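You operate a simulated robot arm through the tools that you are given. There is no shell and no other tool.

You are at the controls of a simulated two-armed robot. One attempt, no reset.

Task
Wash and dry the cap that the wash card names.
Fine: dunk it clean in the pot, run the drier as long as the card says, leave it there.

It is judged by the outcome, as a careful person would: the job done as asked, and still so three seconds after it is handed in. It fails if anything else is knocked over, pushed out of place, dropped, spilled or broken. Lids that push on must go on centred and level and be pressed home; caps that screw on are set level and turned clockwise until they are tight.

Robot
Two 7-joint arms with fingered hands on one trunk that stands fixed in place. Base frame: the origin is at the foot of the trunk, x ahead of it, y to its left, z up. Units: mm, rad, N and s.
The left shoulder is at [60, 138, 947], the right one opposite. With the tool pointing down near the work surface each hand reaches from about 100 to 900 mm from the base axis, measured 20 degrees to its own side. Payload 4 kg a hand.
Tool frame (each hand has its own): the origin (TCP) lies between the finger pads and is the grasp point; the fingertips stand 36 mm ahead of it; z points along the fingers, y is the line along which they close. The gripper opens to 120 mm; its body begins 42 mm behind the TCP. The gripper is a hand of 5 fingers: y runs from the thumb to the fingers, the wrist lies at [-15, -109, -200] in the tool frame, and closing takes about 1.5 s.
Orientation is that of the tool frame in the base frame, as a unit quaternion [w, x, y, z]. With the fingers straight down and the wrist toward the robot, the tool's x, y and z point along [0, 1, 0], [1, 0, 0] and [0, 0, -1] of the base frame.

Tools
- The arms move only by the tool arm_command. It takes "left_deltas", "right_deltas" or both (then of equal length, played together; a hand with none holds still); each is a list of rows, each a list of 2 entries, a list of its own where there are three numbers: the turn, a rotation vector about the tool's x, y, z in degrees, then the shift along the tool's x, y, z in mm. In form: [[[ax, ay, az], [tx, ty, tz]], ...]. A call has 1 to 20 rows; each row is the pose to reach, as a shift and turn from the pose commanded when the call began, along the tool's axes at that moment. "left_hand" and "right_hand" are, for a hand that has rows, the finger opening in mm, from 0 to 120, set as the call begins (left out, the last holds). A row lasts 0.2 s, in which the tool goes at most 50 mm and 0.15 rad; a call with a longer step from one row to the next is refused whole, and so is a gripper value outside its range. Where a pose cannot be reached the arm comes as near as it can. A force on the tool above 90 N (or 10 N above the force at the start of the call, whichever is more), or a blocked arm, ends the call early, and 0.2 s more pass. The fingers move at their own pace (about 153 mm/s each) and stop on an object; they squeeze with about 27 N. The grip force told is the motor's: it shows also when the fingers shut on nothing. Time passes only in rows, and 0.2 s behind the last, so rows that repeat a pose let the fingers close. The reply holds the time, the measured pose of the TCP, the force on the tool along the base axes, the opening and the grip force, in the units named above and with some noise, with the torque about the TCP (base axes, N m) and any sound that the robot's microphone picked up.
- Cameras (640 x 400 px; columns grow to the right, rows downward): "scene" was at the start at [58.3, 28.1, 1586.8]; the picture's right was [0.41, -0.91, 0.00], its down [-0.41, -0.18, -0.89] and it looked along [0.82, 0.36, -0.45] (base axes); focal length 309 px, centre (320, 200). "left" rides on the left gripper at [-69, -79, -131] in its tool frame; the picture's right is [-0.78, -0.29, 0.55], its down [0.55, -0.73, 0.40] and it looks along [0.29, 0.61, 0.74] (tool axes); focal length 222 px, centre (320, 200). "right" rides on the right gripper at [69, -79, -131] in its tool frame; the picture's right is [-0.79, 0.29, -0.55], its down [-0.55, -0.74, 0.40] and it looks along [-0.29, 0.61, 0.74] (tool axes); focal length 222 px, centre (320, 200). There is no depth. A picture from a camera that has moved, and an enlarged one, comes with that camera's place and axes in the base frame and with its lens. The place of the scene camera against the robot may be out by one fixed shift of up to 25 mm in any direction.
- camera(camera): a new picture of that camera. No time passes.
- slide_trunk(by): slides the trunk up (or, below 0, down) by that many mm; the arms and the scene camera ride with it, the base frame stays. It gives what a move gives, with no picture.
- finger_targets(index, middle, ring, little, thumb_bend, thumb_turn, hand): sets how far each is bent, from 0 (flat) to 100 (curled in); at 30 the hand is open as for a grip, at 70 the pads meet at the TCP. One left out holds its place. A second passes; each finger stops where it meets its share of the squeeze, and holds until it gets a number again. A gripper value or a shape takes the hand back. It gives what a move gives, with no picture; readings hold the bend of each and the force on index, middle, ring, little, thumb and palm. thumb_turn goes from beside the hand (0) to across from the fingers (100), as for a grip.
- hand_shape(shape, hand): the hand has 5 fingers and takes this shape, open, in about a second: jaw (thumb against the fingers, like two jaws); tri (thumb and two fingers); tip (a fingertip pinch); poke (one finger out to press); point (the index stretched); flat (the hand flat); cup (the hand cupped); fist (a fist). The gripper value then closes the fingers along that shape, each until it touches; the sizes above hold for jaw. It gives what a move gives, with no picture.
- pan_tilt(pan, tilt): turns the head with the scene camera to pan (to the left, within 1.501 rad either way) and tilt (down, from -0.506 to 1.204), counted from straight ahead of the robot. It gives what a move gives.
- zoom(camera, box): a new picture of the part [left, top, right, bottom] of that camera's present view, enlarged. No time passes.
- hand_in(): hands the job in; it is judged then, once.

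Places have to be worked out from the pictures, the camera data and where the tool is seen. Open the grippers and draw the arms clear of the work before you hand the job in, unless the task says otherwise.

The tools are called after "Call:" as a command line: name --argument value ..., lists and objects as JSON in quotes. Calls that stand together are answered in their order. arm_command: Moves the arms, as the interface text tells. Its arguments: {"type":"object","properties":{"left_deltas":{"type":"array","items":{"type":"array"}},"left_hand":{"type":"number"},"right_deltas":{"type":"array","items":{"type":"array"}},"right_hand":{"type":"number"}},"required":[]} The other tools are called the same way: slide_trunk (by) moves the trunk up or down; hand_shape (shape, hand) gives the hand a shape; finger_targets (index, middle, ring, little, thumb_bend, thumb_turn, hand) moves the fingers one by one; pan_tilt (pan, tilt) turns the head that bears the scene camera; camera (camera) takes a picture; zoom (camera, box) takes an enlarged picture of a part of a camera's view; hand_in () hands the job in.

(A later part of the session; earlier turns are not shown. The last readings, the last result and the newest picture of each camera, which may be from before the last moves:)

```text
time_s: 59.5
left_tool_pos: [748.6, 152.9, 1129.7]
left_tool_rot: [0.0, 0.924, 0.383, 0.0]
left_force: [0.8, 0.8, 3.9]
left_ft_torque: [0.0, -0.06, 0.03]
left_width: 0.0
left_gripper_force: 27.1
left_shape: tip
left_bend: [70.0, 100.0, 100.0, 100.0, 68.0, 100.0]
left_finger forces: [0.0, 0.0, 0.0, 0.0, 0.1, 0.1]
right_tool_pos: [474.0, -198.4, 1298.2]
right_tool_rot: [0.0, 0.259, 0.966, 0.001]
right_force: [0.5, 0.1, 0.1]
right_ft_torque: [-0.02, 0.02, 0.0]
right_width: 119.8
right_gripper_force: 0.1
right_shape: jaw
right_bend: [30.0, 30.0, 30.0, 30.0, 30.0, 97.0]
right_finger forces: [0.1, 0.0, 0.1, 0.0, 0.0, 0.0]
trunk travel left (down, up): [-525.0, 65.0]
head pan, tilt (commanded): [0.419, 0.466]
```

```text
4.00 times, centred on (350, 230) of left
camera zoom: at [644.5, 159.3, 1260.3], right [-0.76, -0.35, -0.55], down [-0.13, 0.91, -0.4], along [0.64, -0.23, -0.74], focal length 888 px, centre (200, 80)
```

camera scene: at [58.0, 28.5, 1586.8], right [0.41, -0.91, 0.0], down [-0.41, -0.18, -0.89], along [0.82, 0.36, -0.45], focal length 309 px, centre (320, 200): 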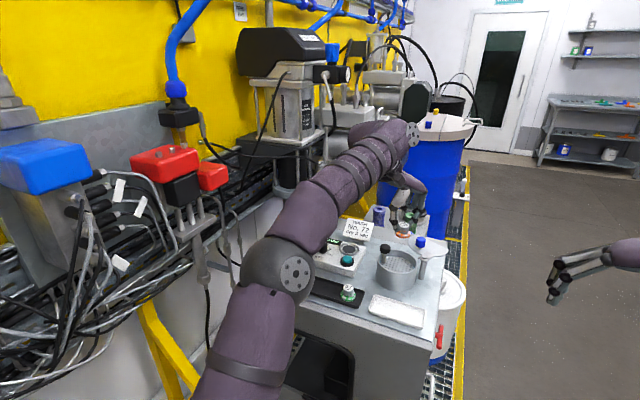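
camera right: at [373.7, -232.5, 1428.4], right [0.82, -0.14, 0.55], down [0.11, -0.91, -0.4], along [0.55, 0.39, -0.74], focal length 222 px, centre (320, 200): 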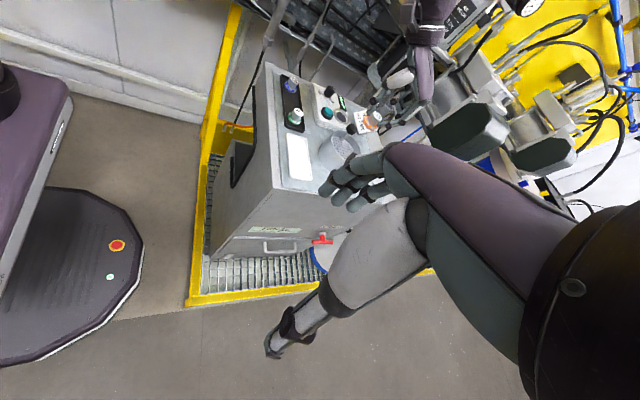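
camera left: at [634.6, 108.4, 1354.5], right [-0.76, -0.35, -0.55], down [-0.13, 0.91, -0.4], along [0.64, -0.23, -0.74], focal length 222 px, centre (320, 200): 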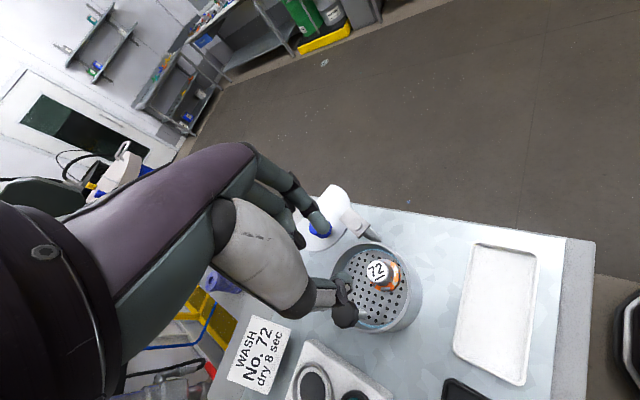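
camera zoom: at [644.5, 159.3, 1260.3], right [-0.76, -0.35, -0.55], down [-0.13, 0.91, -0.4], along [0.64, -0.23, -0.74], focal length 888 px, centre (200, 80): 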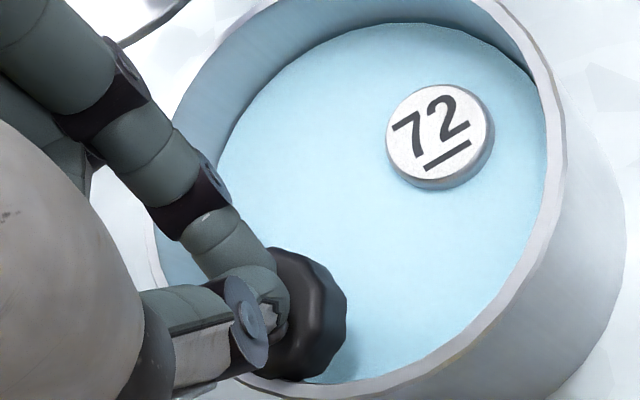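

Almost fully under; another 5 mm should submerge it completely.

Call:
arm_command --left_deltas '[[[0, 0, 0], [0, 0, 2]], [[0, 0, 0], [0, 0, 4]], [[0, 0, 0], [0, 0, 5]], [[0, 0, 0], [0, 0, 5]], [[0, 0, 0], [0, 0, 5]]]'

Call:
zoom --camera "scene" --box '[360, 220, 456, 280]'

Call:
zoom --camera "left" --box '[270, 180, 430, 280]'

```text
time_s: 60.7
left_tool_pos: [748.8, 153.5, 1126.9]
left_tool_rot: [0.0, 0.924, 0.383, 0.001]
left_force: [0.8, -0.4, 11.1]
left_ft_torque: [-0.13, -0.03, 0.02]
left_width: 0.0
left_gripper_force: 26.8
left_shape: tip
left_bend: [70.0, 100.0, 100.0, 100.0, 68.0, 100.0]
left_finger forces: [0.0, 0.0, 0.1, 0.0, 0.1, 0.0]
right_tool_pos: [472.9, -198.2, 1297.7]
right_tool_rot: [0.0, 0.259, 0.966, 0.0]
right_force: [0.4, 0.3, 0.7]
right_ft_torque: [0.01, -0.01, 0.01]
right_width: 119.6
right_gripper_force: 0.0
right_shape: jaw
right_bend: [30.0, 30.0, 30.0, 30.0, 30.0, 97.0]
right_finger forces: [0.0, 0.0, 0.1, 0.0, 0.1, 0.1]
trunk travel left (down, up): [-525.0, 65.0]
head pan, tilt (commanded): [0.419, 0.466]
```

```text
6.67 times, centred on (408, 250) of scene
camera zoom: at [57.4, 27.6, 1586.9], right [0.41, -0.91, 0.0], down [-0.41, -0.18, -0.89], along [0.82, 0.36, -0.45], focal length 2060 px, centre (-267, -133)
```

zoom: 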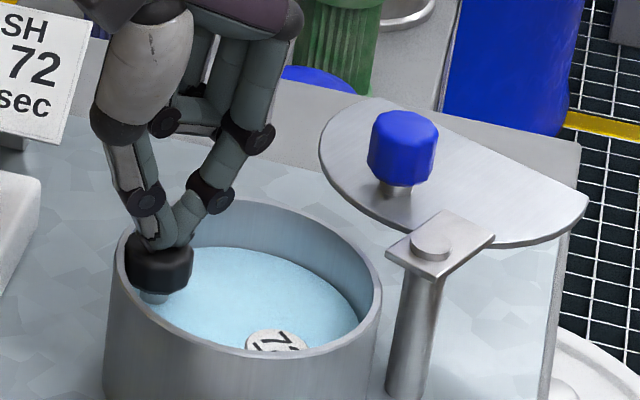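

```text
4.00 times, centred on (350, 230) of left
camera zoom: at [644.0, 159.1, 1256.6], right [-0.76, -0.35, -0.55], down [-0.13, 0.91, -0.4], along [0.64, -0.23, -0.74], focal length 888 px, centre (200, 80)
```

zoom: 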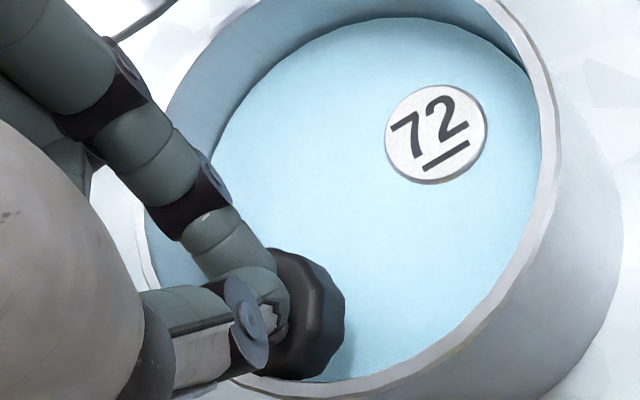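

The plunger is at its bottom stop (11 N) and the cap is all but under. I hold a second, then let the plate rise and look at the cap.

Call:
arm_command --left_deltas '[[[0, 0, 0], [0, 0, -2]], [[0, 0, 0], [0, 0, -2]], [[0, 0, 0], [0, 0, -2]], [[0, 0, 0], [0, 0, -2]], [[0, 0, 0], [0, 0, -2]], [[0, 0, 0], [0, 0, -6]], [[0, 0, 0], [0, 0, -11]], [[0, 0, 0], [0, 0, -16]], [[0, 0, 0], [0, 0, -21]], [[0, 0, 0], [0, 0, -26]], [[0, 0, 0], [0, 0, -31]], [[0, 0, 0], [0, 0, -36]], [[0, 0, 0], [0, 0, -36]]]'

Call:
zoom --camera "scene" --box '[360, 220, 456, 280]'

Call:
zoom --camera "left" --box '[270, 180, 430, 280]'

Call:
zoom --camera "right" --box '[310, 120, 390, 170]'

```text
time_s: 63.5
left_tool_pos: [748.3, 153.6, 1161.2]
left_tool_rot: [0.0, 0.924, 0.382, 0.0]
left_force: [0.6, 0.5, 0.6]
left_ft_torque: [-0.02, 0.01, 0.02]
left_width: 0.1
left_gripper_force: 26.7
left_shape: tip
left_bend: [70.0, 100.0, 100.0, 100.0, 68.0, 100.0]
left_finger forces: [0.0, 0.1, 0.0, 0.0, 0.0, 0.0]
right_tool_pos: [474.0, -199.2, 1295.9]
right_tool_rot: [0.0, 0.258, 0.966, 0.0]
right_force: [0.8, 0.4, -1.2]
right_ft_torque: [0.0, -0.03, -0.01]
right_width: 120.1
right_gripper_force: 0.1
right_shape: jaw
right_bend: [30.0, 30.0, 30.0, 30.0, 30.0, 97.0]
right_finger forces: [0.0, 0.1, 0.1, 0.0, 0.0, 0.1]
trunk travel left (down, up): [-525.0, 65.0]
head pan, tilt (commanded): [0.419, 0.466]
```

```text
6.67 times, centred on (408, 250) of scene
camera zoom: at [58.5, 28.0, 1586.8], right [0.41, -0.91, 0.0], down [-0.41, -0.18, -0.89], along [0.82, 0.36, -0.45], focal length 2060 px, centre (-267, -133)
```

zoom: 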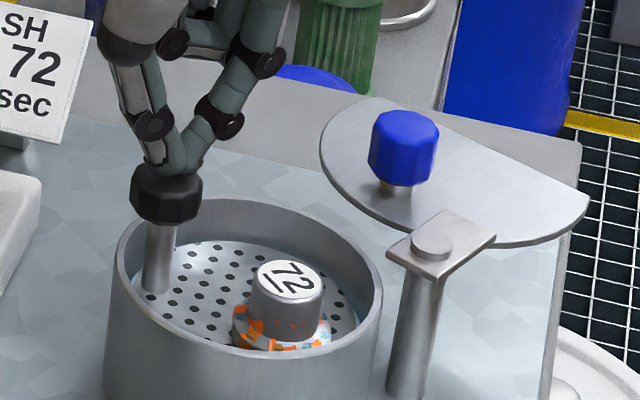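

```text
4.00 times, centred on (350, 230) of left
camera zoom: at [644.9, 159.6, 1292.3], right [-0.76, -0.35, -0.55], down [-0.13, 0.91, -0.4], along [0.64, -0.23, -0.74], focal length 888 px, centre (200, 80)
```

zoom: 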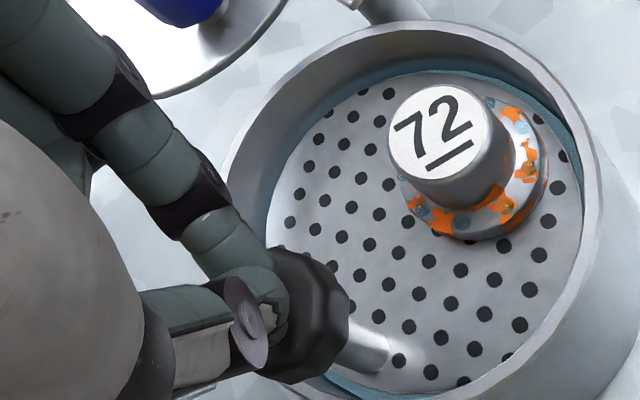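

```text
8.00 times, centred on (350, 145) of right
camera zoom: at [374.1, -232.9, 1428.2], right [0.83, -0.14, 0.55], down [0.11, -0.91, -0.4], along [0.55, 0.39, -0.74], focal length 1777 px, centre (80, 640)
```

zoom: 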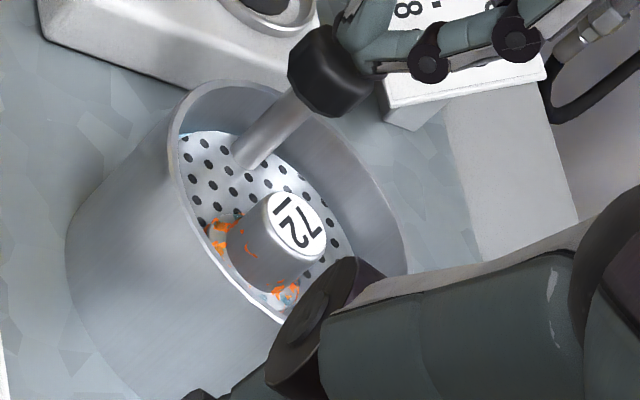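

The dunk works: the orange patches are clearly smaller and the cap is wet. I repeat the full stroke until it is clean.

Call:
arm_command --left_deltas '[[[0, 0, 0], [0, 0, 5]], [[0, 0, 0], [0, 0, 10]], [[0, 0, 0], [0, 0, 15]], [[0, 0, 0], [0, 0, 20]], [[0, 0, 0], [0, 0, 25]], [[0, 0, 0], [0, 0, 30]], [[0, 0, 0], [0, 0, 34.5]], [[0, 0, 0], [0, 0, 35]], [[0, 0, 0], [0, 0, 35]], [[0, 0, 0], [0, 0, 35]], [[0, 0, 0], [0, 0, 30]], [[0, 0, 0], [0, 0, 25]], [[0, 0, 0], [0, 0, 20]], [[0, 0, 0], [0, 0, 15]], [[0, 0, 0], [0, 0, 10]], [[0, 0, 0], [0, 0, 5]], [[0, 0, 0], [0, 0, 0]], [[0, 0, 0], [0, 0, 0]]]'

Call:
zoom --camera "left" --box '[270, 180, 430, 280]'

Call:
zoom --camera "scene" --box '[360, 220, 456, 280]'

```text
time_s: 67.3
left_tool_pos: [750.9, 152.7, 1162.0]
left_tool_rot: [0.0, 0.924, 0.383, -0.001]
left_force: [-0.7, -0.1, 1.0]
left_ft_torque: [0.01, 0.01, -0.01]
left_width: 0.0
left_gripper_force: 26.7
left_shape: tip
left_bend: [70.0, 100.0, 100.0, 100.0, 68.0, 100.0]
left_finger forces: [0.1, 0.0, 0.0, 0.0, 0.0, 0.0]
right_tool_pos: [474.7, -198.1, 1297.8]
right_tool_rot: [0.0, 0.259, 0.966, 0.0]
right_force: [0.0, 0.1, 0.6]
right_ft_torque: [-0.01, 0.0, 0.0]
right_width: 119.5
right_gripper_force: 0.0
right_shape: jaw
right_bend: [30.0, 30.0, 30.0, 30.0, 30.0, 97.0]
right_finger forces: [0.1, 0.0, 0.0, 0.1, 0.0, 0.0]
trunk travel left (down, up): [-525.0, 65.0]
head pan, tilt (commanded): [0.419, 0.466]
```

```text
4.00 times, centred on (350, 230) of left
camera zoom: at [645.3, 158.9, 1291.5], right [-0.76, -0.35, -0.55], down [-0.13, 0.91, -0.4], along [0.64, -0.23, -0.74], focal length 888 px, centre (200, 80)
```

zoom: 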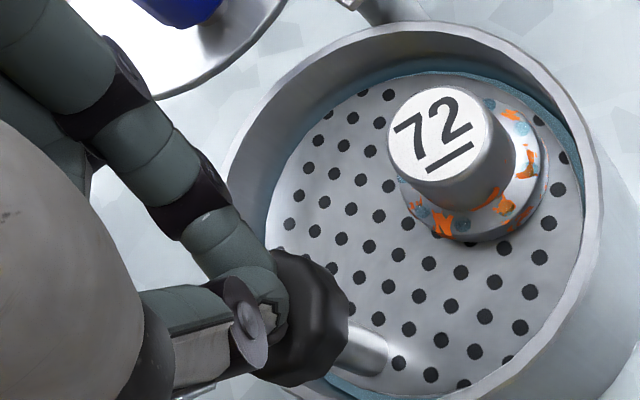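

```text
6.67 times, centred on (408, 250) of scene
camera zoom: at [58.4, 28.0, 1586.8], right [0.41, -0.91, 0.0], down [-0.41, -0.18, -0.89], along [0.82, 0.36, -0.45], focal length 2060 px, centre (-267, -133)
```

zoom: 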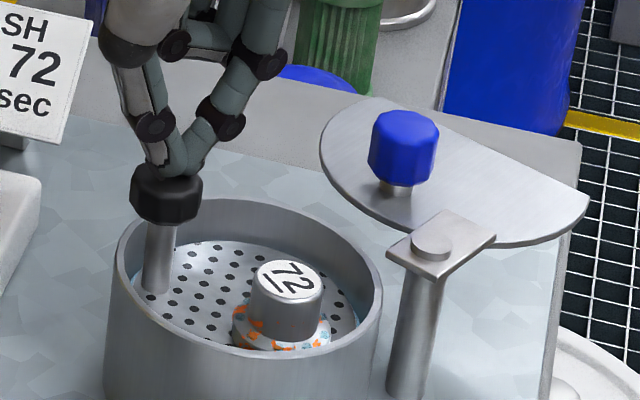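

The dirt shrinks with every dunk. I keep going with another full stroke.

Call:
arm_command --left_deltas '[[[0, 0, 0], [0, 0, 5]], [[0, 0, 0], [0, 0, 10]], [[0, 0, 0], [0, 0, 15]], [[0, 0, 0], [0, 0, 20]], [[0, 0, 0], [0, 0, 25]], [[0, 0, 0], [0, 0, 30]], [[0, 0, 0], [0, 0, 34.5]], [[0, 0, 0], [0, 0, 35]], [[0, 0, 0], [0, 0, 35]], [[0, 0, 0], [0, 0, 35]], [[0, 0, 0], [0, 0, 30]], [[0, 0, 0], [0, 0, 25]], [[0, 0, 0], [0, 0, 20]], [[0, 0, 0], [0, 0, 15]], [[0, 0, 0], [0, 0, 10]], [[0, 0, 0], [0, 0, 5]], [[0, 0, 0], [0, 0, 0]], [[0, 0, 0], [0, 0, 0]]]'

Call:
zoom --camera "left" --box '[350, 190, 414, 230]'

```text
time_s: 71.1
left_tool_pos: [748.4, 154.0, 1161.6]
left_tool_rot: [-0.001, 0.924, 0.382, 0.0]
left_force: [0.4, -0.1, 0.3]
left_ft_torque: [0.0, -0.01, -0.03]
left_width: 0.0
left_gripper_force: 27.1
left_shape: tip
left_bend: [70.0, 100.0, 100.0, 100.0, 68.0, 100.0]
left_finger forces: [0.0, 0.0, 0.0, 0.0, 0.0, 0.1]
right_tool_pos: [474.2, -198.0, 1296.4]
right_tool_rot: [0.0, 0.26, 0.966, 0.0]
right_force: [-0.6, 0.1, -1.3]
right_ft_torque: [0.01, 0.01, -0.01]
right_width: 120.0
right_gripper_force: 0.0
right_shape: jaw
right_bend: [30.0, 30.0, 30.0, 30.0, 30.0, 97.0]
right_finger forces: [0.1, 0.1, 0.0, 0.0, 0.0, 0.0]
trunk travel left (down, up): [-525.0, 65.0]
head pan, tilt (commanded): [0.419, 0.466]
```

```text
10.00 times, centred on (382, 210) of left
camera zoom: at [644.4, 159.8, 1291.6], right [-0.76, -0.35, -0.55], down [-0.13, 0.91, -0.4], along [0.64, -0.23, -0.74], focal length 2221 px, centre (-300, 100)
```

zoom: 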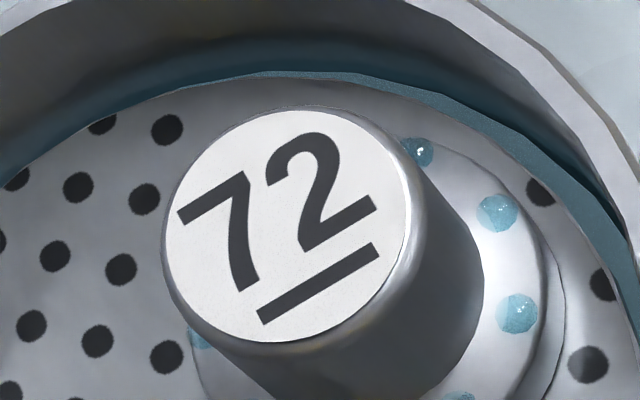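

After three full dunks the visible rim shows no orange, only water drops. I check the other sides of the cap from the scene and right cameras.

Call:
zoom --camera "scene" --box '[380, 240, 428, 270]'

Call:
zoom --camera "right" --box '[326, 135, 374, 165]'

```text
13.33 times, centred on (404, 255) of scene
camera zoom: at [58.4, 28.1, 1586.8], right [0.41, -0.91, 0.0], down [-0.41, -0.18, -0.89], along [0.82, 0.36, -0.45], focal length 4121 px, centre (-800, -533)
```

zoom: 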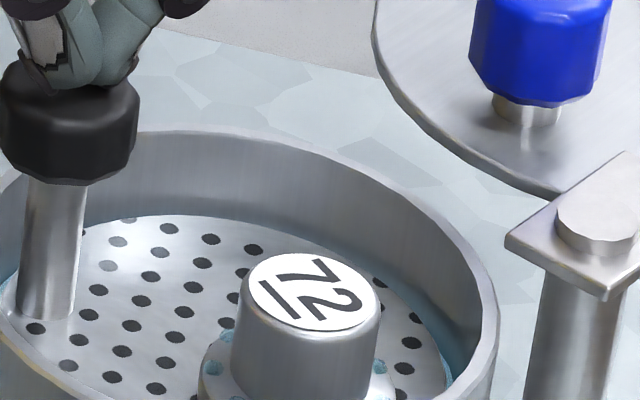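

```text
13.33 times, centred on (350, 150) of right
camera zoom: at [374.0, -232.8, 1428.2], right [0.83, -0.14, 0.55], down [0.11, -0.91, -0.4], along [0.55, 0.39, -0.74], focal length 2962 px, centre (-80, 867)
```

zoom: 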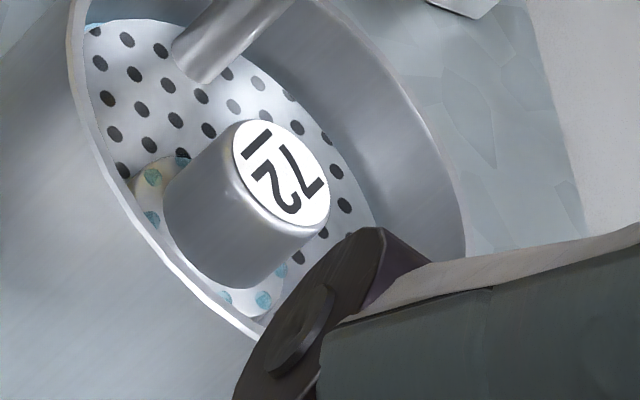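

Clean all round. Now I rise, move back above the cap, open to 40 mm and check the alignment from the hand camera.

Call:
arm_command --left_deltas '[[[0, 0, 0], [0, 0, -15]], [[0, 0, 0], [0, 0, -30]], [[0, 0, 0], [0, 0, -40]], [[0, 0, 0], [-14, 10, -40]], [[0, 0, 0], [-28, 20, -40]], [[0, 0, 0], [-41, 28.5, -40]], [[0, 0, 0], [-41, 28.5, -35]], [[0, 0, 0], [-41, 28.5, -35]]]' --left_hand 40

Call:
zoom --camera "left" --box '[270, 190, 430, 290]'

Call:
zoom --camera "scene" --box '[360, 200, 456, 260]'

```text
time_s: 72.9
left_tool_pos: [740.8, 103.9, 1198.0]
left_tool_rot: [0.0, 0.924, 0.383, 0.0]
left_force: [-0.1, 0.3, -0.2]
left_ft_torque: [-0.01, -0.01, 0.0]
left_width: 39.7
left_gripper_force: 0.1
left_shape: tip
left_bend: [51.0, 98.0, 99.0, 99.0, 67.0, 100.0]
left_finger forces: [0.0, 0.0, 0.0, 0.0, 0.0, 0.1]
right_tool_pos: [474.7, -199.0, 1297.8]
right_tool_rot: [0.0, 0.259, 0.966, 0.0]
right_force: [-0.2, 0.4, 0.4]
right_ft_torque: [0.01, -0.03, 0.0]
right_width: 119.5
right_gripper_force: 0.1
right_shape: jaw
right_bend: [30.0, 30.0, 30.0, 30.0, 30.0, 97.0]
right_finger forces: [0.0, 0.0, 0.0, 0.0, 0.0, 0.1]
trunk travel left (down, up): [-525.0, 65.0]
head pan, tilt (commanded): [0.419, 0.466]
```

```text
4.00 times, centred on (350, 240) of left
camera zoom: at [635.7, 109.9, 1327.4], right [-0.76, -0.35, -0.55], down [-0.13, 0.91, -0.4], along [0.64, -0.23, -0.74], focal length 888 px, centre (200, 40)
```

zoom: 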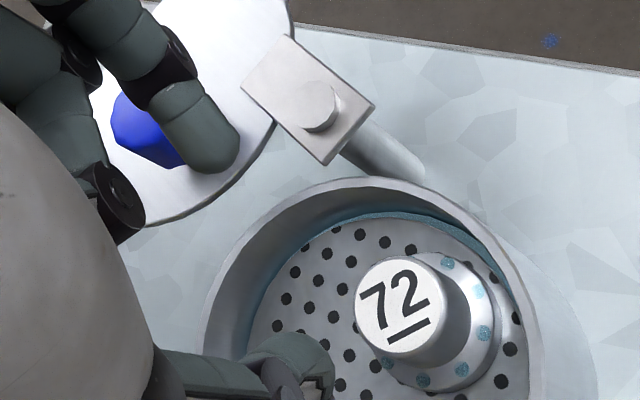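

```text
6.67 times, centred on (408, 230) of scene
camera zoom: at [58.3, 27.8, 1586.8], right [0.41, -0.91, 0.0], down [-0.41, -0.18, -0.89], along [0.82, 0.36, -0.45], focal length 2060 px, centre (-267, 0)
```

zoom: 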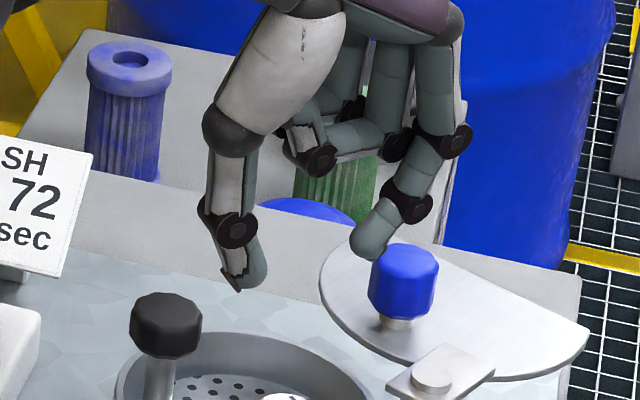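

The cap now sits nearer the wall at the pot's near-right side, so I turn the hand 10° back (yaw −35°) to get finger room on both sides, narrow the opening to 32 mm, re-centre and lower to 30 mm above the cap.

Call:
arm_command --left_deltas '[[[0, 0, -5], [-1, 3, 0]], [[0, 0, -10], [-1.9, 5.6, 0]], [[0, 0, -10], [-1.9, 5.6, 13]], [[0, 0, -10], [-1.9, 5.6, 27]], [[0, 0, -10], [-1.9, 5.6, 40]], [[0, 0, -10], [-1.9, 5.6, 40]]]' --left_hand 32

Call:
zoom --camera "left" --box '[270, 190, 430, 290]'

Call:
zoom --camera "scene" --box '[370, 215, 450, 265]'

```text
time_s: 74.3
left_tool_pos: [742.7, 98.8, 1154.9]
left_tool_rot: [0.001, 0.887, 0.462, 0.0]
left_force: [0.2, 0.2, 0.1]
left_ft_torque: [0.01, 0.01, -0.03]
left_width: 32.6
left_gripper_force: 0.1
left_shape: tip
left_bend: [54.0, 98.0, 99.0, 99.0, 68.0, 100.0]
left_finger forces: [0.0, 0.0, 0.0, 0.1, 0.1, 0.0]
right_tool_pos: [474.9, -198.8, 1296.8]
right_tool_rot: [0.0, 0.259, 0.966, 0.001]
right_force: [-0.3, -0.4, 1.0]
right_ft_torque: [-0.01, -0.03, 0.01]
right_width: 119.7
right_gripper_force: 0.1
right_shape: jaw
right_bend: [30.0, 30.0, 30.0, 30.0, 30.0, 97.0]
right_finger forces: [0.1, 0.0, 0.0, 0.0, 0.0, 0.0]
trunk travel left (down, up): [-525.0, 65.0]
head pan, tilt (commanded): [0.419, 0.466]
```

```text
4.00 times, centred on (350, 240) of left
camera zoom: at [639.4, 85.8, 1285.6], right [-0.69, -0.48, -0.55], down [-0.29, 0.87, -0.4], along [0.67, -0.12, -0.74], focal length 888 px, centre (200, 40)
```

zoom: 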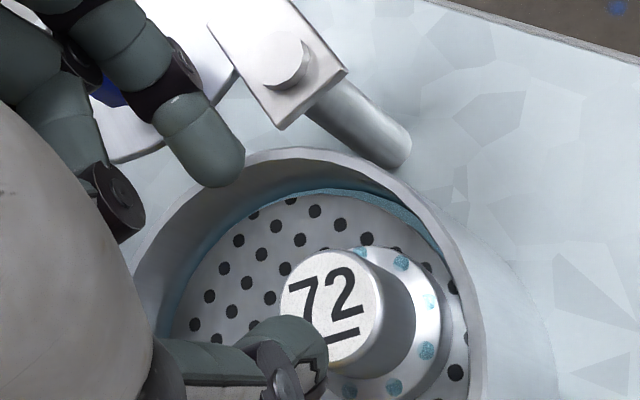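

```text
8.00 times, centred on (410, 240) of scene
camera zoom: at [58.3, 28.0, 1586.8], right [0.41, -0.91, 0.0], down [-0.41, -0.18, -0.89], along [0.82, 0.36, -0.45], focal length 2473 px, centre (-400, -120)
```

zoom: 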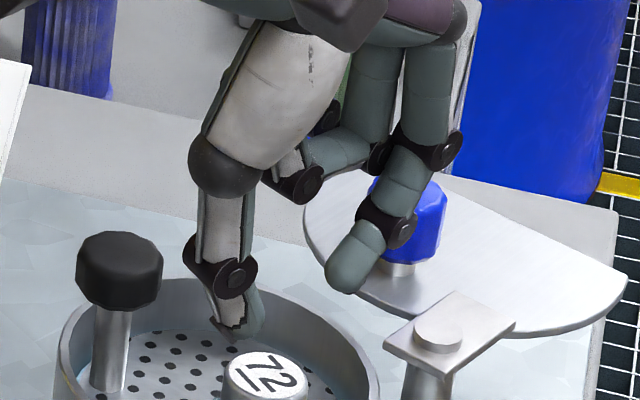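

Cap at about tool (2, −5). I shift 3 mm toward the thumb side for equal margins, open to 36 mm and lower halfway to check.

Call:
arm_command --left_deltas '[[[0, 0, 0], [0, -3, 0]], [[0, 0, 0], [0, -3, 7]], [[0, 0, 0], [0, -3, 14]], [[0, 0, 0], [0, -3, 22]], [[0, 0, 0], [0, -3, 22]]]' --left_hand 36

Call:
zoom --camera "left" --box '[270, 190, 430, 290]'

Call:
zoom --camera "scene" --box '[370, 220, 450, 270]'

Call:
zoom --camera "right" --box '[310, 100, 406, 160]'

```text
time_s: 75.5
left_tool_pos: [741.6, 100.8, 1134.0]
left_tool_rot: [0.0, 0.887, 0.461, 0.001]
left_force: [0.5, -0.7, -0.3]
left_ft_torque: [-0.03, 0.0, 0.0]
left_width: 35.4
left_gripper_force: 0.0
left_shape: tip
left_bend: [52.0, 98.0, 99.0, 99.0, 68.0, 100.0]
left_finger forces: [0.0, 0.0, 0.1, 0.0, 0.0, 0.0]
right_tool_pos: [474.0, -197.9, 1297.1]
right_tool_rot: [0.0, 0.259, 0.966, 0.0]
right_force: [0.4, 1.1, -0.7]
right_ft_torque: [0.01, 0.01, 0.0]
right_width: 119.6
right_gripper_force: 0.0
right_shape: jaw
right_bend: [30.0, 30.0, 30.0, 30.0, 30.0, 97.0]
right_finger forces: [0.0, 0.0, 0.0, 0.1, 0.1, 0.1]
trunk travel left (down, up): [-525.0, 65.0]
head pan, tilt (commanded): [0.419, 0.466]
```

```text
4.00 times, centred on (350, 240) of left
camera zoom: at [637.0, 88.2, 1264.9], right [-0.69, -0.48, -0.55], down [-0.29, 0.87, -0.4], along [0.67, -0.12, -0.74], focal length 888 px, centre (200, 40)
```

zoom: 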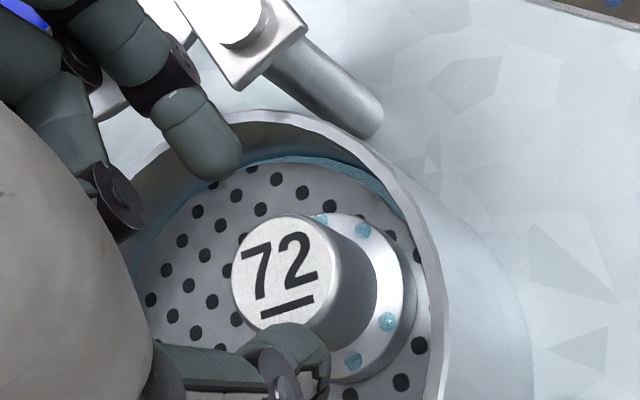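

```text
8.00 times, centred on (410, 245) of scene
camera zoom: at [58.3, 28.1, 1586.8], right [0.41, -0.91, 0.0], down [-0.41, -0.18, -0.89], along [0.82, 0.36, -0.45], focal length 2473 px, centre (-400, -160)
```

zoom: 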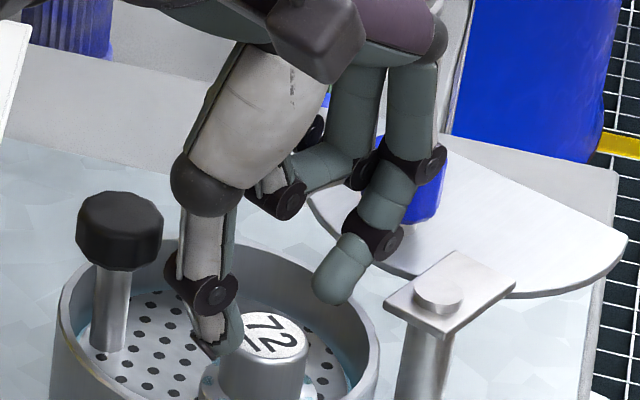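

```text
6.67 times, centred on (358, 130) of right
camera zoom: at [374.0, -232.8, 1428.2], right [0.83, -0.14, 0.55], down [0.11, -0.91, -0.4], along [0.55, 0.39, -0.74], focal length 1481 px, centre (67, 667)
```

zoom: 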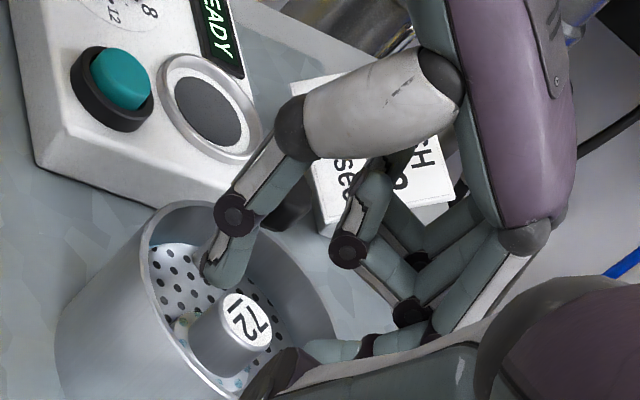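

Centred within a couple of mm, both tips inside the rim. I trim 1 mm, narrow to 34 mm and lower 17 mm to grip the upper body of the cap.

Call:
arm_command --left_deltas '[[[0, 0, 0], [0, 1, 0]], [[0, 0, 0], [0, 1, 5]], [[0, 0, 0], [0, 1, 10]], [[0, 0, 0], [0, 1, 15]], [[0, 0, 0], [0, 1, 17]], [[0, 0, 0], [0, 1, 17]]]' --left_hand 34

Call:
zoom --camera "left" --box '[290, 200, 418, 280]'

Call:
zoom --camera "scene" --box '[376, 230, 440, 270]'

```text
time_s: 76.9
left_tool_pos: [741.4, 100.9, 1116.3]
left_tool_rot: [0.0, 0.887, 0.461, 0.0]
left_force: [-0.3, 0.4, -0.3]
left_ft_torque: [0.02, 0.03, 0.02]
left_width: 34.5
left_gripper_force: 0.0
left_shape: tip
left_bend: [53.0, 98.0, 99.0, 99.0, 68.0, 100.0]
left_finger forces: [0.0, 0.0, 0.0, 0.1, 0.2, 0.0]
right_tool_pos: [473.8, -199.7, 1297.6]
right_tool_rot: [0.0, 0.259, 0.966, 0.0]
right_force: [0.4, -0.7, -0.1]
right_ft_torque: [-0.02, -0.01, 0.03]
right_width: 119.4
right_gripper_force: 0.0
right_shape: jaw
right_bend: [30.0, 30.0, 30.0, 30.0, 30.0, 97.0]
right_finger forces: [0.0, 0.0, 0.1, 0.1, 0.0, 0.0]
trunk travel left (down, up): [-525.0, 65.0]
head pan, tilt (commanded): [0.419, 0.466]
```

```text
5.00 times, centred on (354, 240) of left
camera zoom: at [637.4, 88.5, 1246.7], right [-0.69, -0.48, -0.55], down [-0.29, 0.87, -0.4], along [0.67, -0.12, -0.74], focal length 1111 px, centre (150, 0)
```

zoom: 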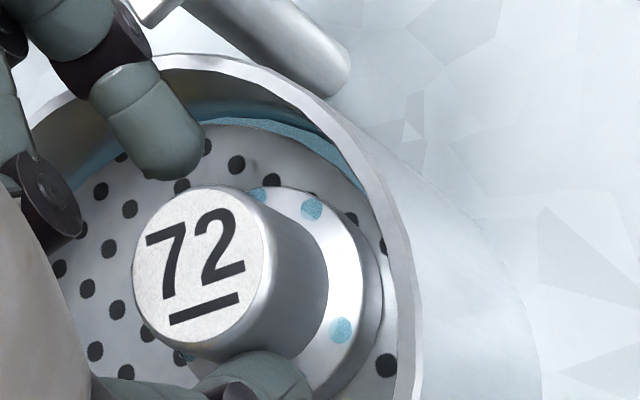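

```text
10.00 times, centred on (408, 250) of scene
camera zoom: at [58.4, 28.0, 1586.8], right [0.41, -0.91, 0.0], down [-0.41, -0.18, -0.89], along [0.82, 0.36, -0.45], focal length 3091 px, centre (-560, -300)
```

zoom: 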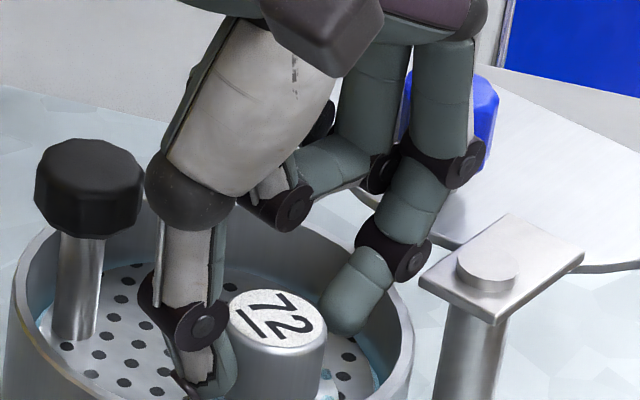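

The tips straddle the cap's body. I close the pinch.

Call:
arm_command --left_deltas '[[[0, 0, 0], [0, 0, 0]], [[0, 0, 0], [0, 0, 0]], [[0, 0, 0], [0, 0, 0]], [[0, 0, 0], [0, 0, 0]], [[0, 0, 0], [0, 0, 0]], [[0, 0, 0], [0, 0, 0]]]' --left_hand 0

Call:
zoom --camera "left" --box '[290, 200, 418, 280]'

Call:
zoom --camera "scene" --box '[376, 230, 440, 270]'

```text
time_s: 78.3
left_tool_pos: [741.8, 100.9, 1116.7]
left_tool_rot: [0.001, 0.887, 0.462, 0.0]
left_force: [0.2, -0.8, -0.3]
left_ft_torque: [0.03, 0.01, -0.01]
left_width: 21.1
left_gripper_force: 27.3
left_shape: tip
left_bend: [64.0, 100.0, 100.0, 100.0, 69.0, 100.0]
left_finger forces: [24.1, 0.1, 0.0, 0.0, 24.2, 0.1]
right_tool_pos: [475.5, -198.3, 1296.3]
right_tool_rot: [0.0, 0.259, 0.966, 0.0]
right_force: [0.3, -0.1, 0.5]
right_ft_torque: [-0.01, 0.0, -0.04]
right_width: 119.9
right_gripper_force: 0.1
right_shape: jaw
right_bend: [30.0, 30.0, 30.0, 30.0, 30.0, 97.0]
right_finger forces: [0.0, 0.1, 0.1, 0.1, 0.0, 0.1]
trunk travel left (down, up): [-525.0, 65.0]
head pan, tilt (commanded): [0.419, 0.466]
```

```text
5.00 times, centred on (354, 240) of left
camera zoom: at [637.5, 88.4, 1246.8], right [-0.69, -0.48, -0.55], down [-0.29, 0.87, -0.4], along [0.67, -0.12, -0.74], focal length 1111 px, centre (150, 0)
```

zoom: 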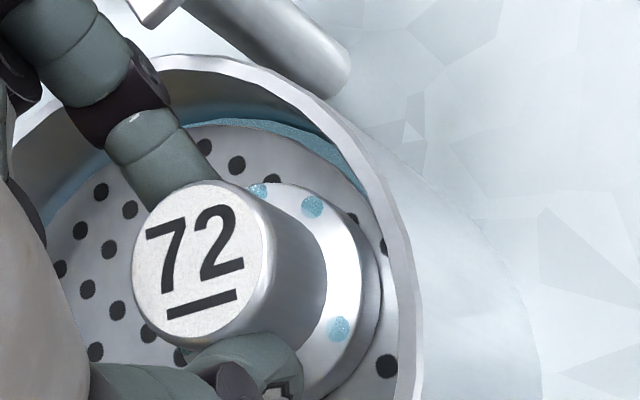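

```text
10.00 times, centred on (408, 250) of scene
camera zoom: at [58.5, 28.0, 1586.8], right [0.41, -0.91, 0.0], down [-0.41, -0.18, -0.89], along [0.82, 0.36, -0.45], focal length 3091 px, centre (-560, -300)
```

zoom: 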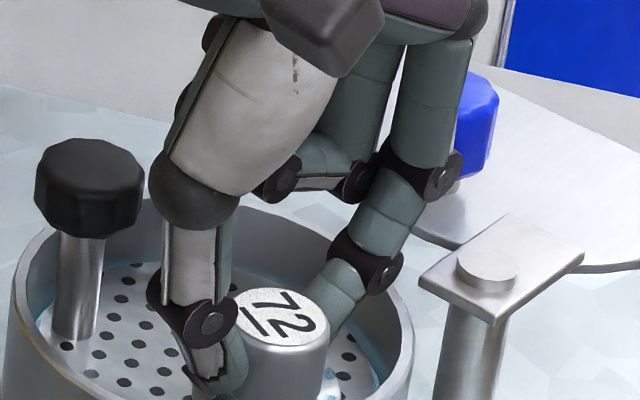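

Held with 24 N on both sides. I lift it straight up out of the pot, pausing a moment above it to drip.

Call:
arm_command --left_deltas '[[[0, 0, 0], [0, 0, -4]], [[0, 0, 0], [0, 0, -10]], [[0, 0, 0], [0, 0, -18]], [[0, 0, 0], [0, 0, -26]], [[0, 0, 0], [0, 0, -26]], [[0, 0, 0], [0, 0, -26]], [[0, 0, 0], [0, 0, -26]], [[0, 0, 0], [0, 0, -26]], [[0, 0, 0], [0, 0, -26]], [[0, 0, 0], [0, 0, -45]], [[0, 0, 0], [0, 0, -65]], [[0, 0, 0], [0, 0, -85]], [[0, 0, 0], [0, 0, -105]], [[0, 0, 0], [0, 0, -115]], [[0, 0, 0], [0, 0, -115]]]'

Call:
camera --camera "left"

Call:
zoom --camera "left" --box '[290, 200, 418, 280]'

Call:
zoom --camera "scene" --box '[350, 190, 478, 270]'

```text
time_s: 81.5
left_tool_pos: [740.5, 100.9, 1232.3]
left_tool_rot: [0.001, 0.887, 0.462, 0.0]
left_force: [-0.2, 0.5, -1.4]
left_ft_torque: [0.03, -0.01, 0.02]
left_width: 21.2
left_gripper_force: 27.3
left_shape: tip
left_bend: [64.0, 100.0, 100.0, 100.0, 69.0, 100.0]
left_finger forces: [24.1, 0.0, 0.1, 0.0, 24.1, 0.1]
right_tool_pos: [475.2, -198.0, 1297.1]
right_tool_rot: [0.0, 0.258, 0.966, 0.0]
right_force: [-0.1, 0.3, 0.5]
right_ft_torque: [0.0, 0.0, 0.0]
right_width: 119.6
right_gripper_force: 0.0
right_shape: jaw
right_bend: [30.0, 30.0, 30.0, 30.0, 30.0, 97.0]
right_finger forces: [0.0, 0.1, 0.0, 0.0, 0.0, 0.1]
trunk travel left (down, up): [-525.0, 65.0]
head pan, tilt (commanded): [0.419, 0.466]
```

```text
taken
camera left: at [636.2, 87.8, 1362.6], right [-0.69, -0.48, -0.55], down [-0.29, 0.87, -0.4], along [0.67, -0.12, -0.74], focal length 222 px, centre (320, 200)
```

left: 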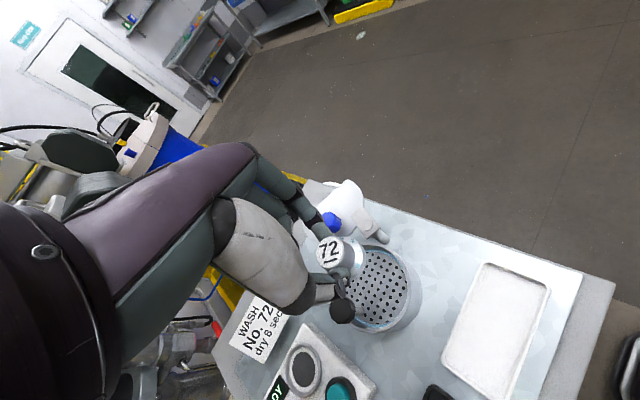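

```text
5.00 times, centred on (354, 240) of left
camera zoom: at [636.2, 87.8, 1362.6], right [-0.69, -0.48, -0.55], down [-0.29, 0.87, -0.4], along [0.67, -0.12, -0.74], focal length 1111 px, centre (150, 0)
```

zoom: 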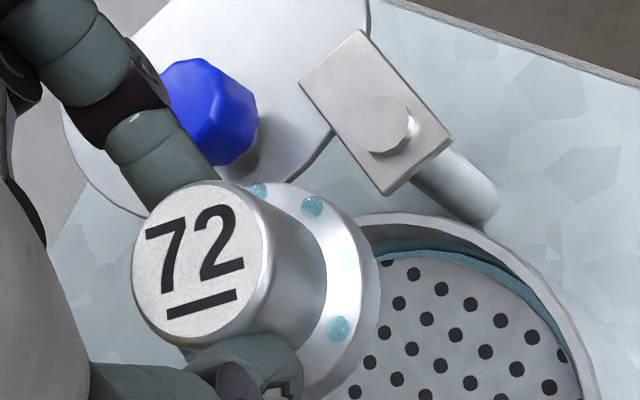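

```text
5.00 times, centred on (414, 230) of scene
camera zoom: at [58.6, 28.1, 1586.8], right [0.41, -0.91, 0.0], down [-0.41, -0.18, -0.89], along [0.82, 0.36, -0.45], focal length 1545 px, centre (-150, 50)
```

zoom: 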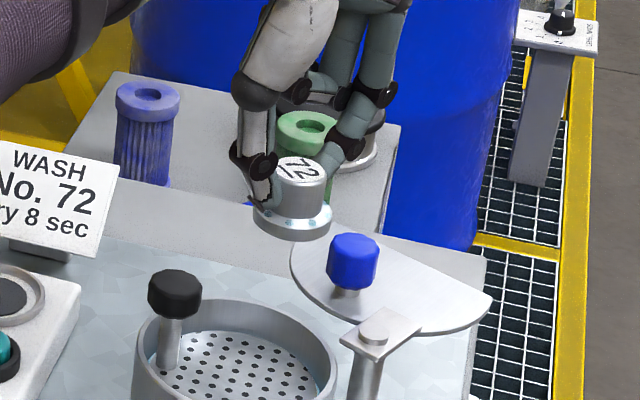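

The cap is clean, wet and firmly held. Next I carry it over to the drier (pad centre ≈(791, 269)), turning the hand back square, and hover with the cap well above.

Call:
arm_command --left_deltas '[[[0, 0, -4], [20, -7, 0]], [[0, 0, -8], [40, -13, 0]], [[0, 0, -13], [60, -20, 0]], [[0, 0, -18], [82, -27, 0]], [[0, 0, -23], [104, -34, 0]], [[0, 0, -28], [126, -41, 0]], [[0, 0, -32], [147, -48, 10]], [[0, 0, -35], [165, -54.5, 20]], [[0, 0, -35], [165, -54.5, 32]], [[0, 0, -35], [165, -54.5, 32]]]'

Call:
camera --camera "left"

Call:
zoom --camera "left" --box '[270, 190, 430, 290]'

Call:
camera --camera "scene"

Call:
zoom --camera "scene" --box '[290, 190, 418, 270]'

```text
time_s: 83.7
left_tool_pos: [791.1, 267.5, 1200.7]
left_tool_rot: [0.0, 0.707, 0.707, 0.0]
left_force: [0.6, -0.2, -1.6]
left_ft_torque: [0.02, 0.02, -0.01]
left_width: 21.0
left_gripper_force: 27.0
left_shape: tip
left_bend: [64.0, 100.0, 100.0, 100.0, 69.0, 100.0]
left_finger forces: [24.1, 0.0, 0.0, 0.0, 24.0, 0.0]
right_tool_pos: [473.9, -197.5, 1297.0]
right_tool_rot: [0.0, 0.259, 0.966, 0.0]
right_force: [-0.3, 0.2, 0.7]
right_ft_torque: [0.03, 0.02, -0.02]
right_width: 119.3
right_gripper_force: 0.2
right_shape: jaw
right_bend: [30.0, 30.0, 30.0, 30.0, 30.0, 97.0]
right_finger forces: [0.0, 0.0, 0.0, 0.1, 0.0, 0.1]
trunk travel left (down, up): [-525.0, 65.0]
head pan, tilt (commanded): [0.419, 0.466]
```

```text
taken
camera left: at [712.4, 197.0, 1331.0], right [-0.29, -0.79, -0.55], down [-0.73, 0.55, -0.4], along [0.61, 0.29, -0.74], focal length 222 px, centre (320, 200)
```

left: 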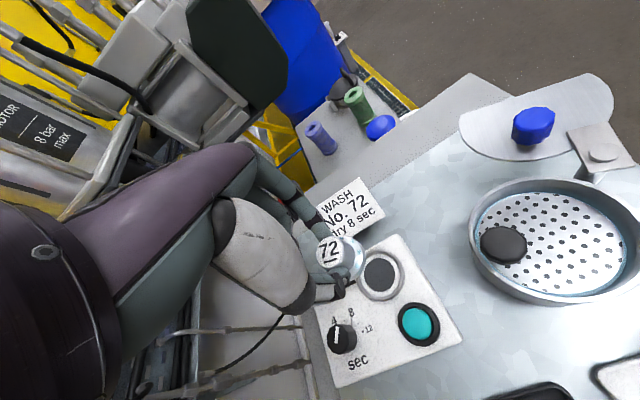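

```text
4.00 times, centred on (350, 240) of left
camera zoom: at [712.4, 197.0, 1331.0], right [-0.29, -0.79, -0.55], down [-0.73, 0.55, -0.4], along [0.61, 0.29, -0.74], focal length 888 px, centre (200, 40)
```

zoom: 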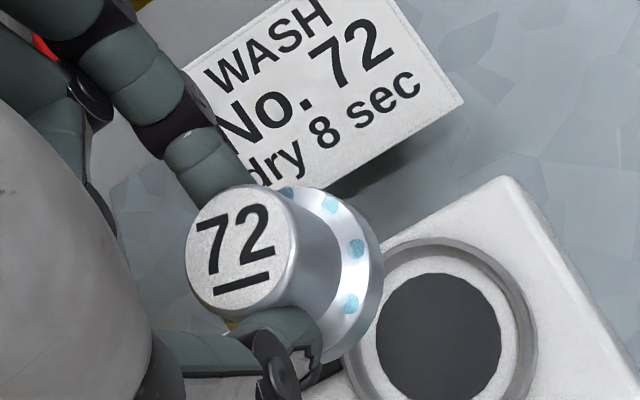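

```text
taken
camera scene: at [58.7, 28.2, 1586.8], right [0.41, -0.91, 0.0], down [-0.41, -0.18, -0.89], along [0.82, 0.36, -0.45], focal length 309 px, centre (320, 200)
```

scene: 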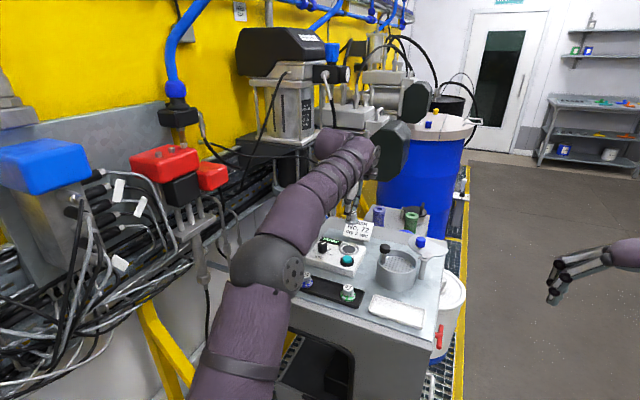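

```text
5.00 times, centred on (354, 230) of scene
camera zoom: at [58.7, 28.2, 1586.8], right [0.41, -0.91, 0.0], down [-0.41, -0.18, -0.89], along [0.82, 0.36, -0.45], focal length 1545 px, centre (150, 50)
```

zoom: 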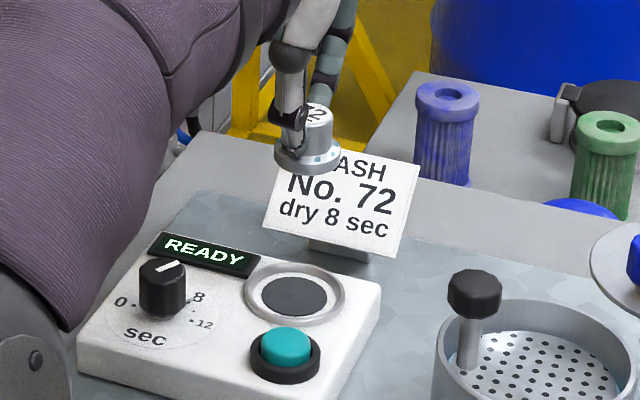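

The pad is within 2 mm of directly beneath the cap. I shift by (1.6, 1.1) and lower until the cap's base is about 20 mm above the pad.

Call:
arm_command --left_deltas '[[[0, 0, 0], [1.6, 1.1, 10]], [[0, 0, 0], [1.6, 1.1, 25]], [[0, 0, 0], [1.6, 1.1, 40]], [[0, 0, 0], [1.6, 1.1, 55]], [[0, 0, 0], [1.6, 1.1, 68]], [[0, 0, 0], [1.6, 1.1, 76]], [[0, 0, 0], [1.6, 1.1, 76]]]'

Call:
zoom --camera "left" --box '[270, 190, 430, 290]'

Call:
zoom --camera "scene" --box '[290, 200, 418, 280]'

Call:
zoom --camera "right" --box '[270, 60, 398, 140]'

```text
time_s: 85.3
left_tool_pos: [793.7, 268.1, 1124.4]
left_tool_rot: [0.0, 0.707, 0.707, 0.0]
left_force: [-0.1, -0.4, -1.6]
left_ft_torque: [0.0, 0.0, 0.03]
left_width: 20.7
left_gripper_force: 26.6
left_shape: tip
left_bend: [64.0, 100.0, 100.0, 100.0, 69.0, 100.0]
left_finger forces: [24.0, 0.1, 0.0, 0.0, 23.9, 0.1]
right_tool_pos: [473.5, -198.9, 1297.4]
right_tool_rot: [0.0, 0.259, 0.966, 0.0]
right_force: [-0.3, 0.0, -0.2]
right_ft_torque: [-0.02, 0.0, -0.01]
right_width: 119.4
right_gripper_force: 0.0
right_shape: jaw
right_bend: [30.0, 30.0, 30.0, 30.0, 30.0, 97.0]
right_finger forces: [0.1, 0.0, 0.1, 0.0, 0.1, 0.0]
trunk travel left (down, up): [-525.0, 65.0]
head pan, tilt (commanded): [0.419, 0.466]
```

```text
4.00 times, centred on (350, 240) of left
camera zoom: at [714.9, 197.8, 1254.8], right [-0.29, -0.78, -0.55], down [-0.73, 0.55, -0.4], along [0.61, 0.29, -0.74], focal length 888 px, centre (200, 40)
```

zoom: 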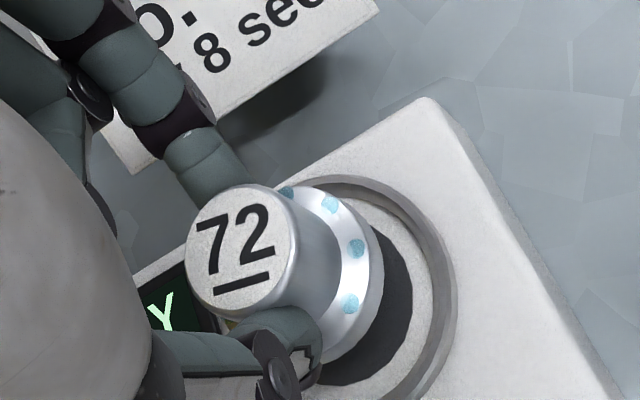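

```text
5.00 times, centred on (354, 240) of scene
camera zoom: at [58.5, 28.1, 1586.8], right [0.41, -0.91, 0.0], down [-0.41, -0.18, -0.89], along [0.82, 0.36, -0.45], focal length 1545 px, centre (150, 0)
```

zoom: 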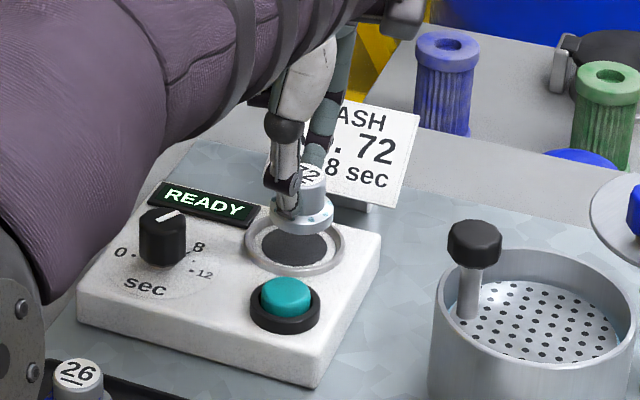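

```text
5.00 times, centred on (334, 100) of right
camera zoom: at [374.2, -232.8, 1428.2], right [0.83, -0.14, 0.55], down [0.11, -0.91, -0.4], along [0.55, 0.39, -0.74], focal length 1111 px, centre (250, 700)
```

zoom: 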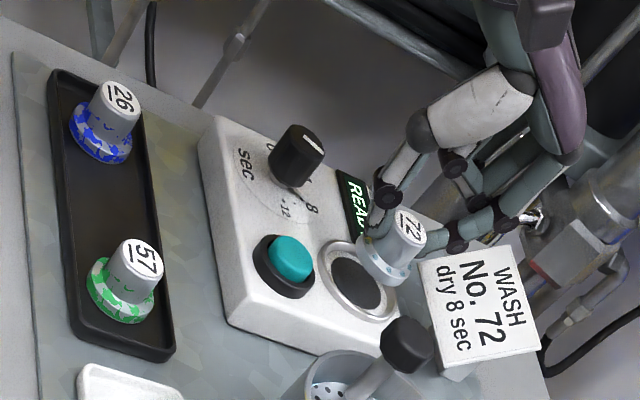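

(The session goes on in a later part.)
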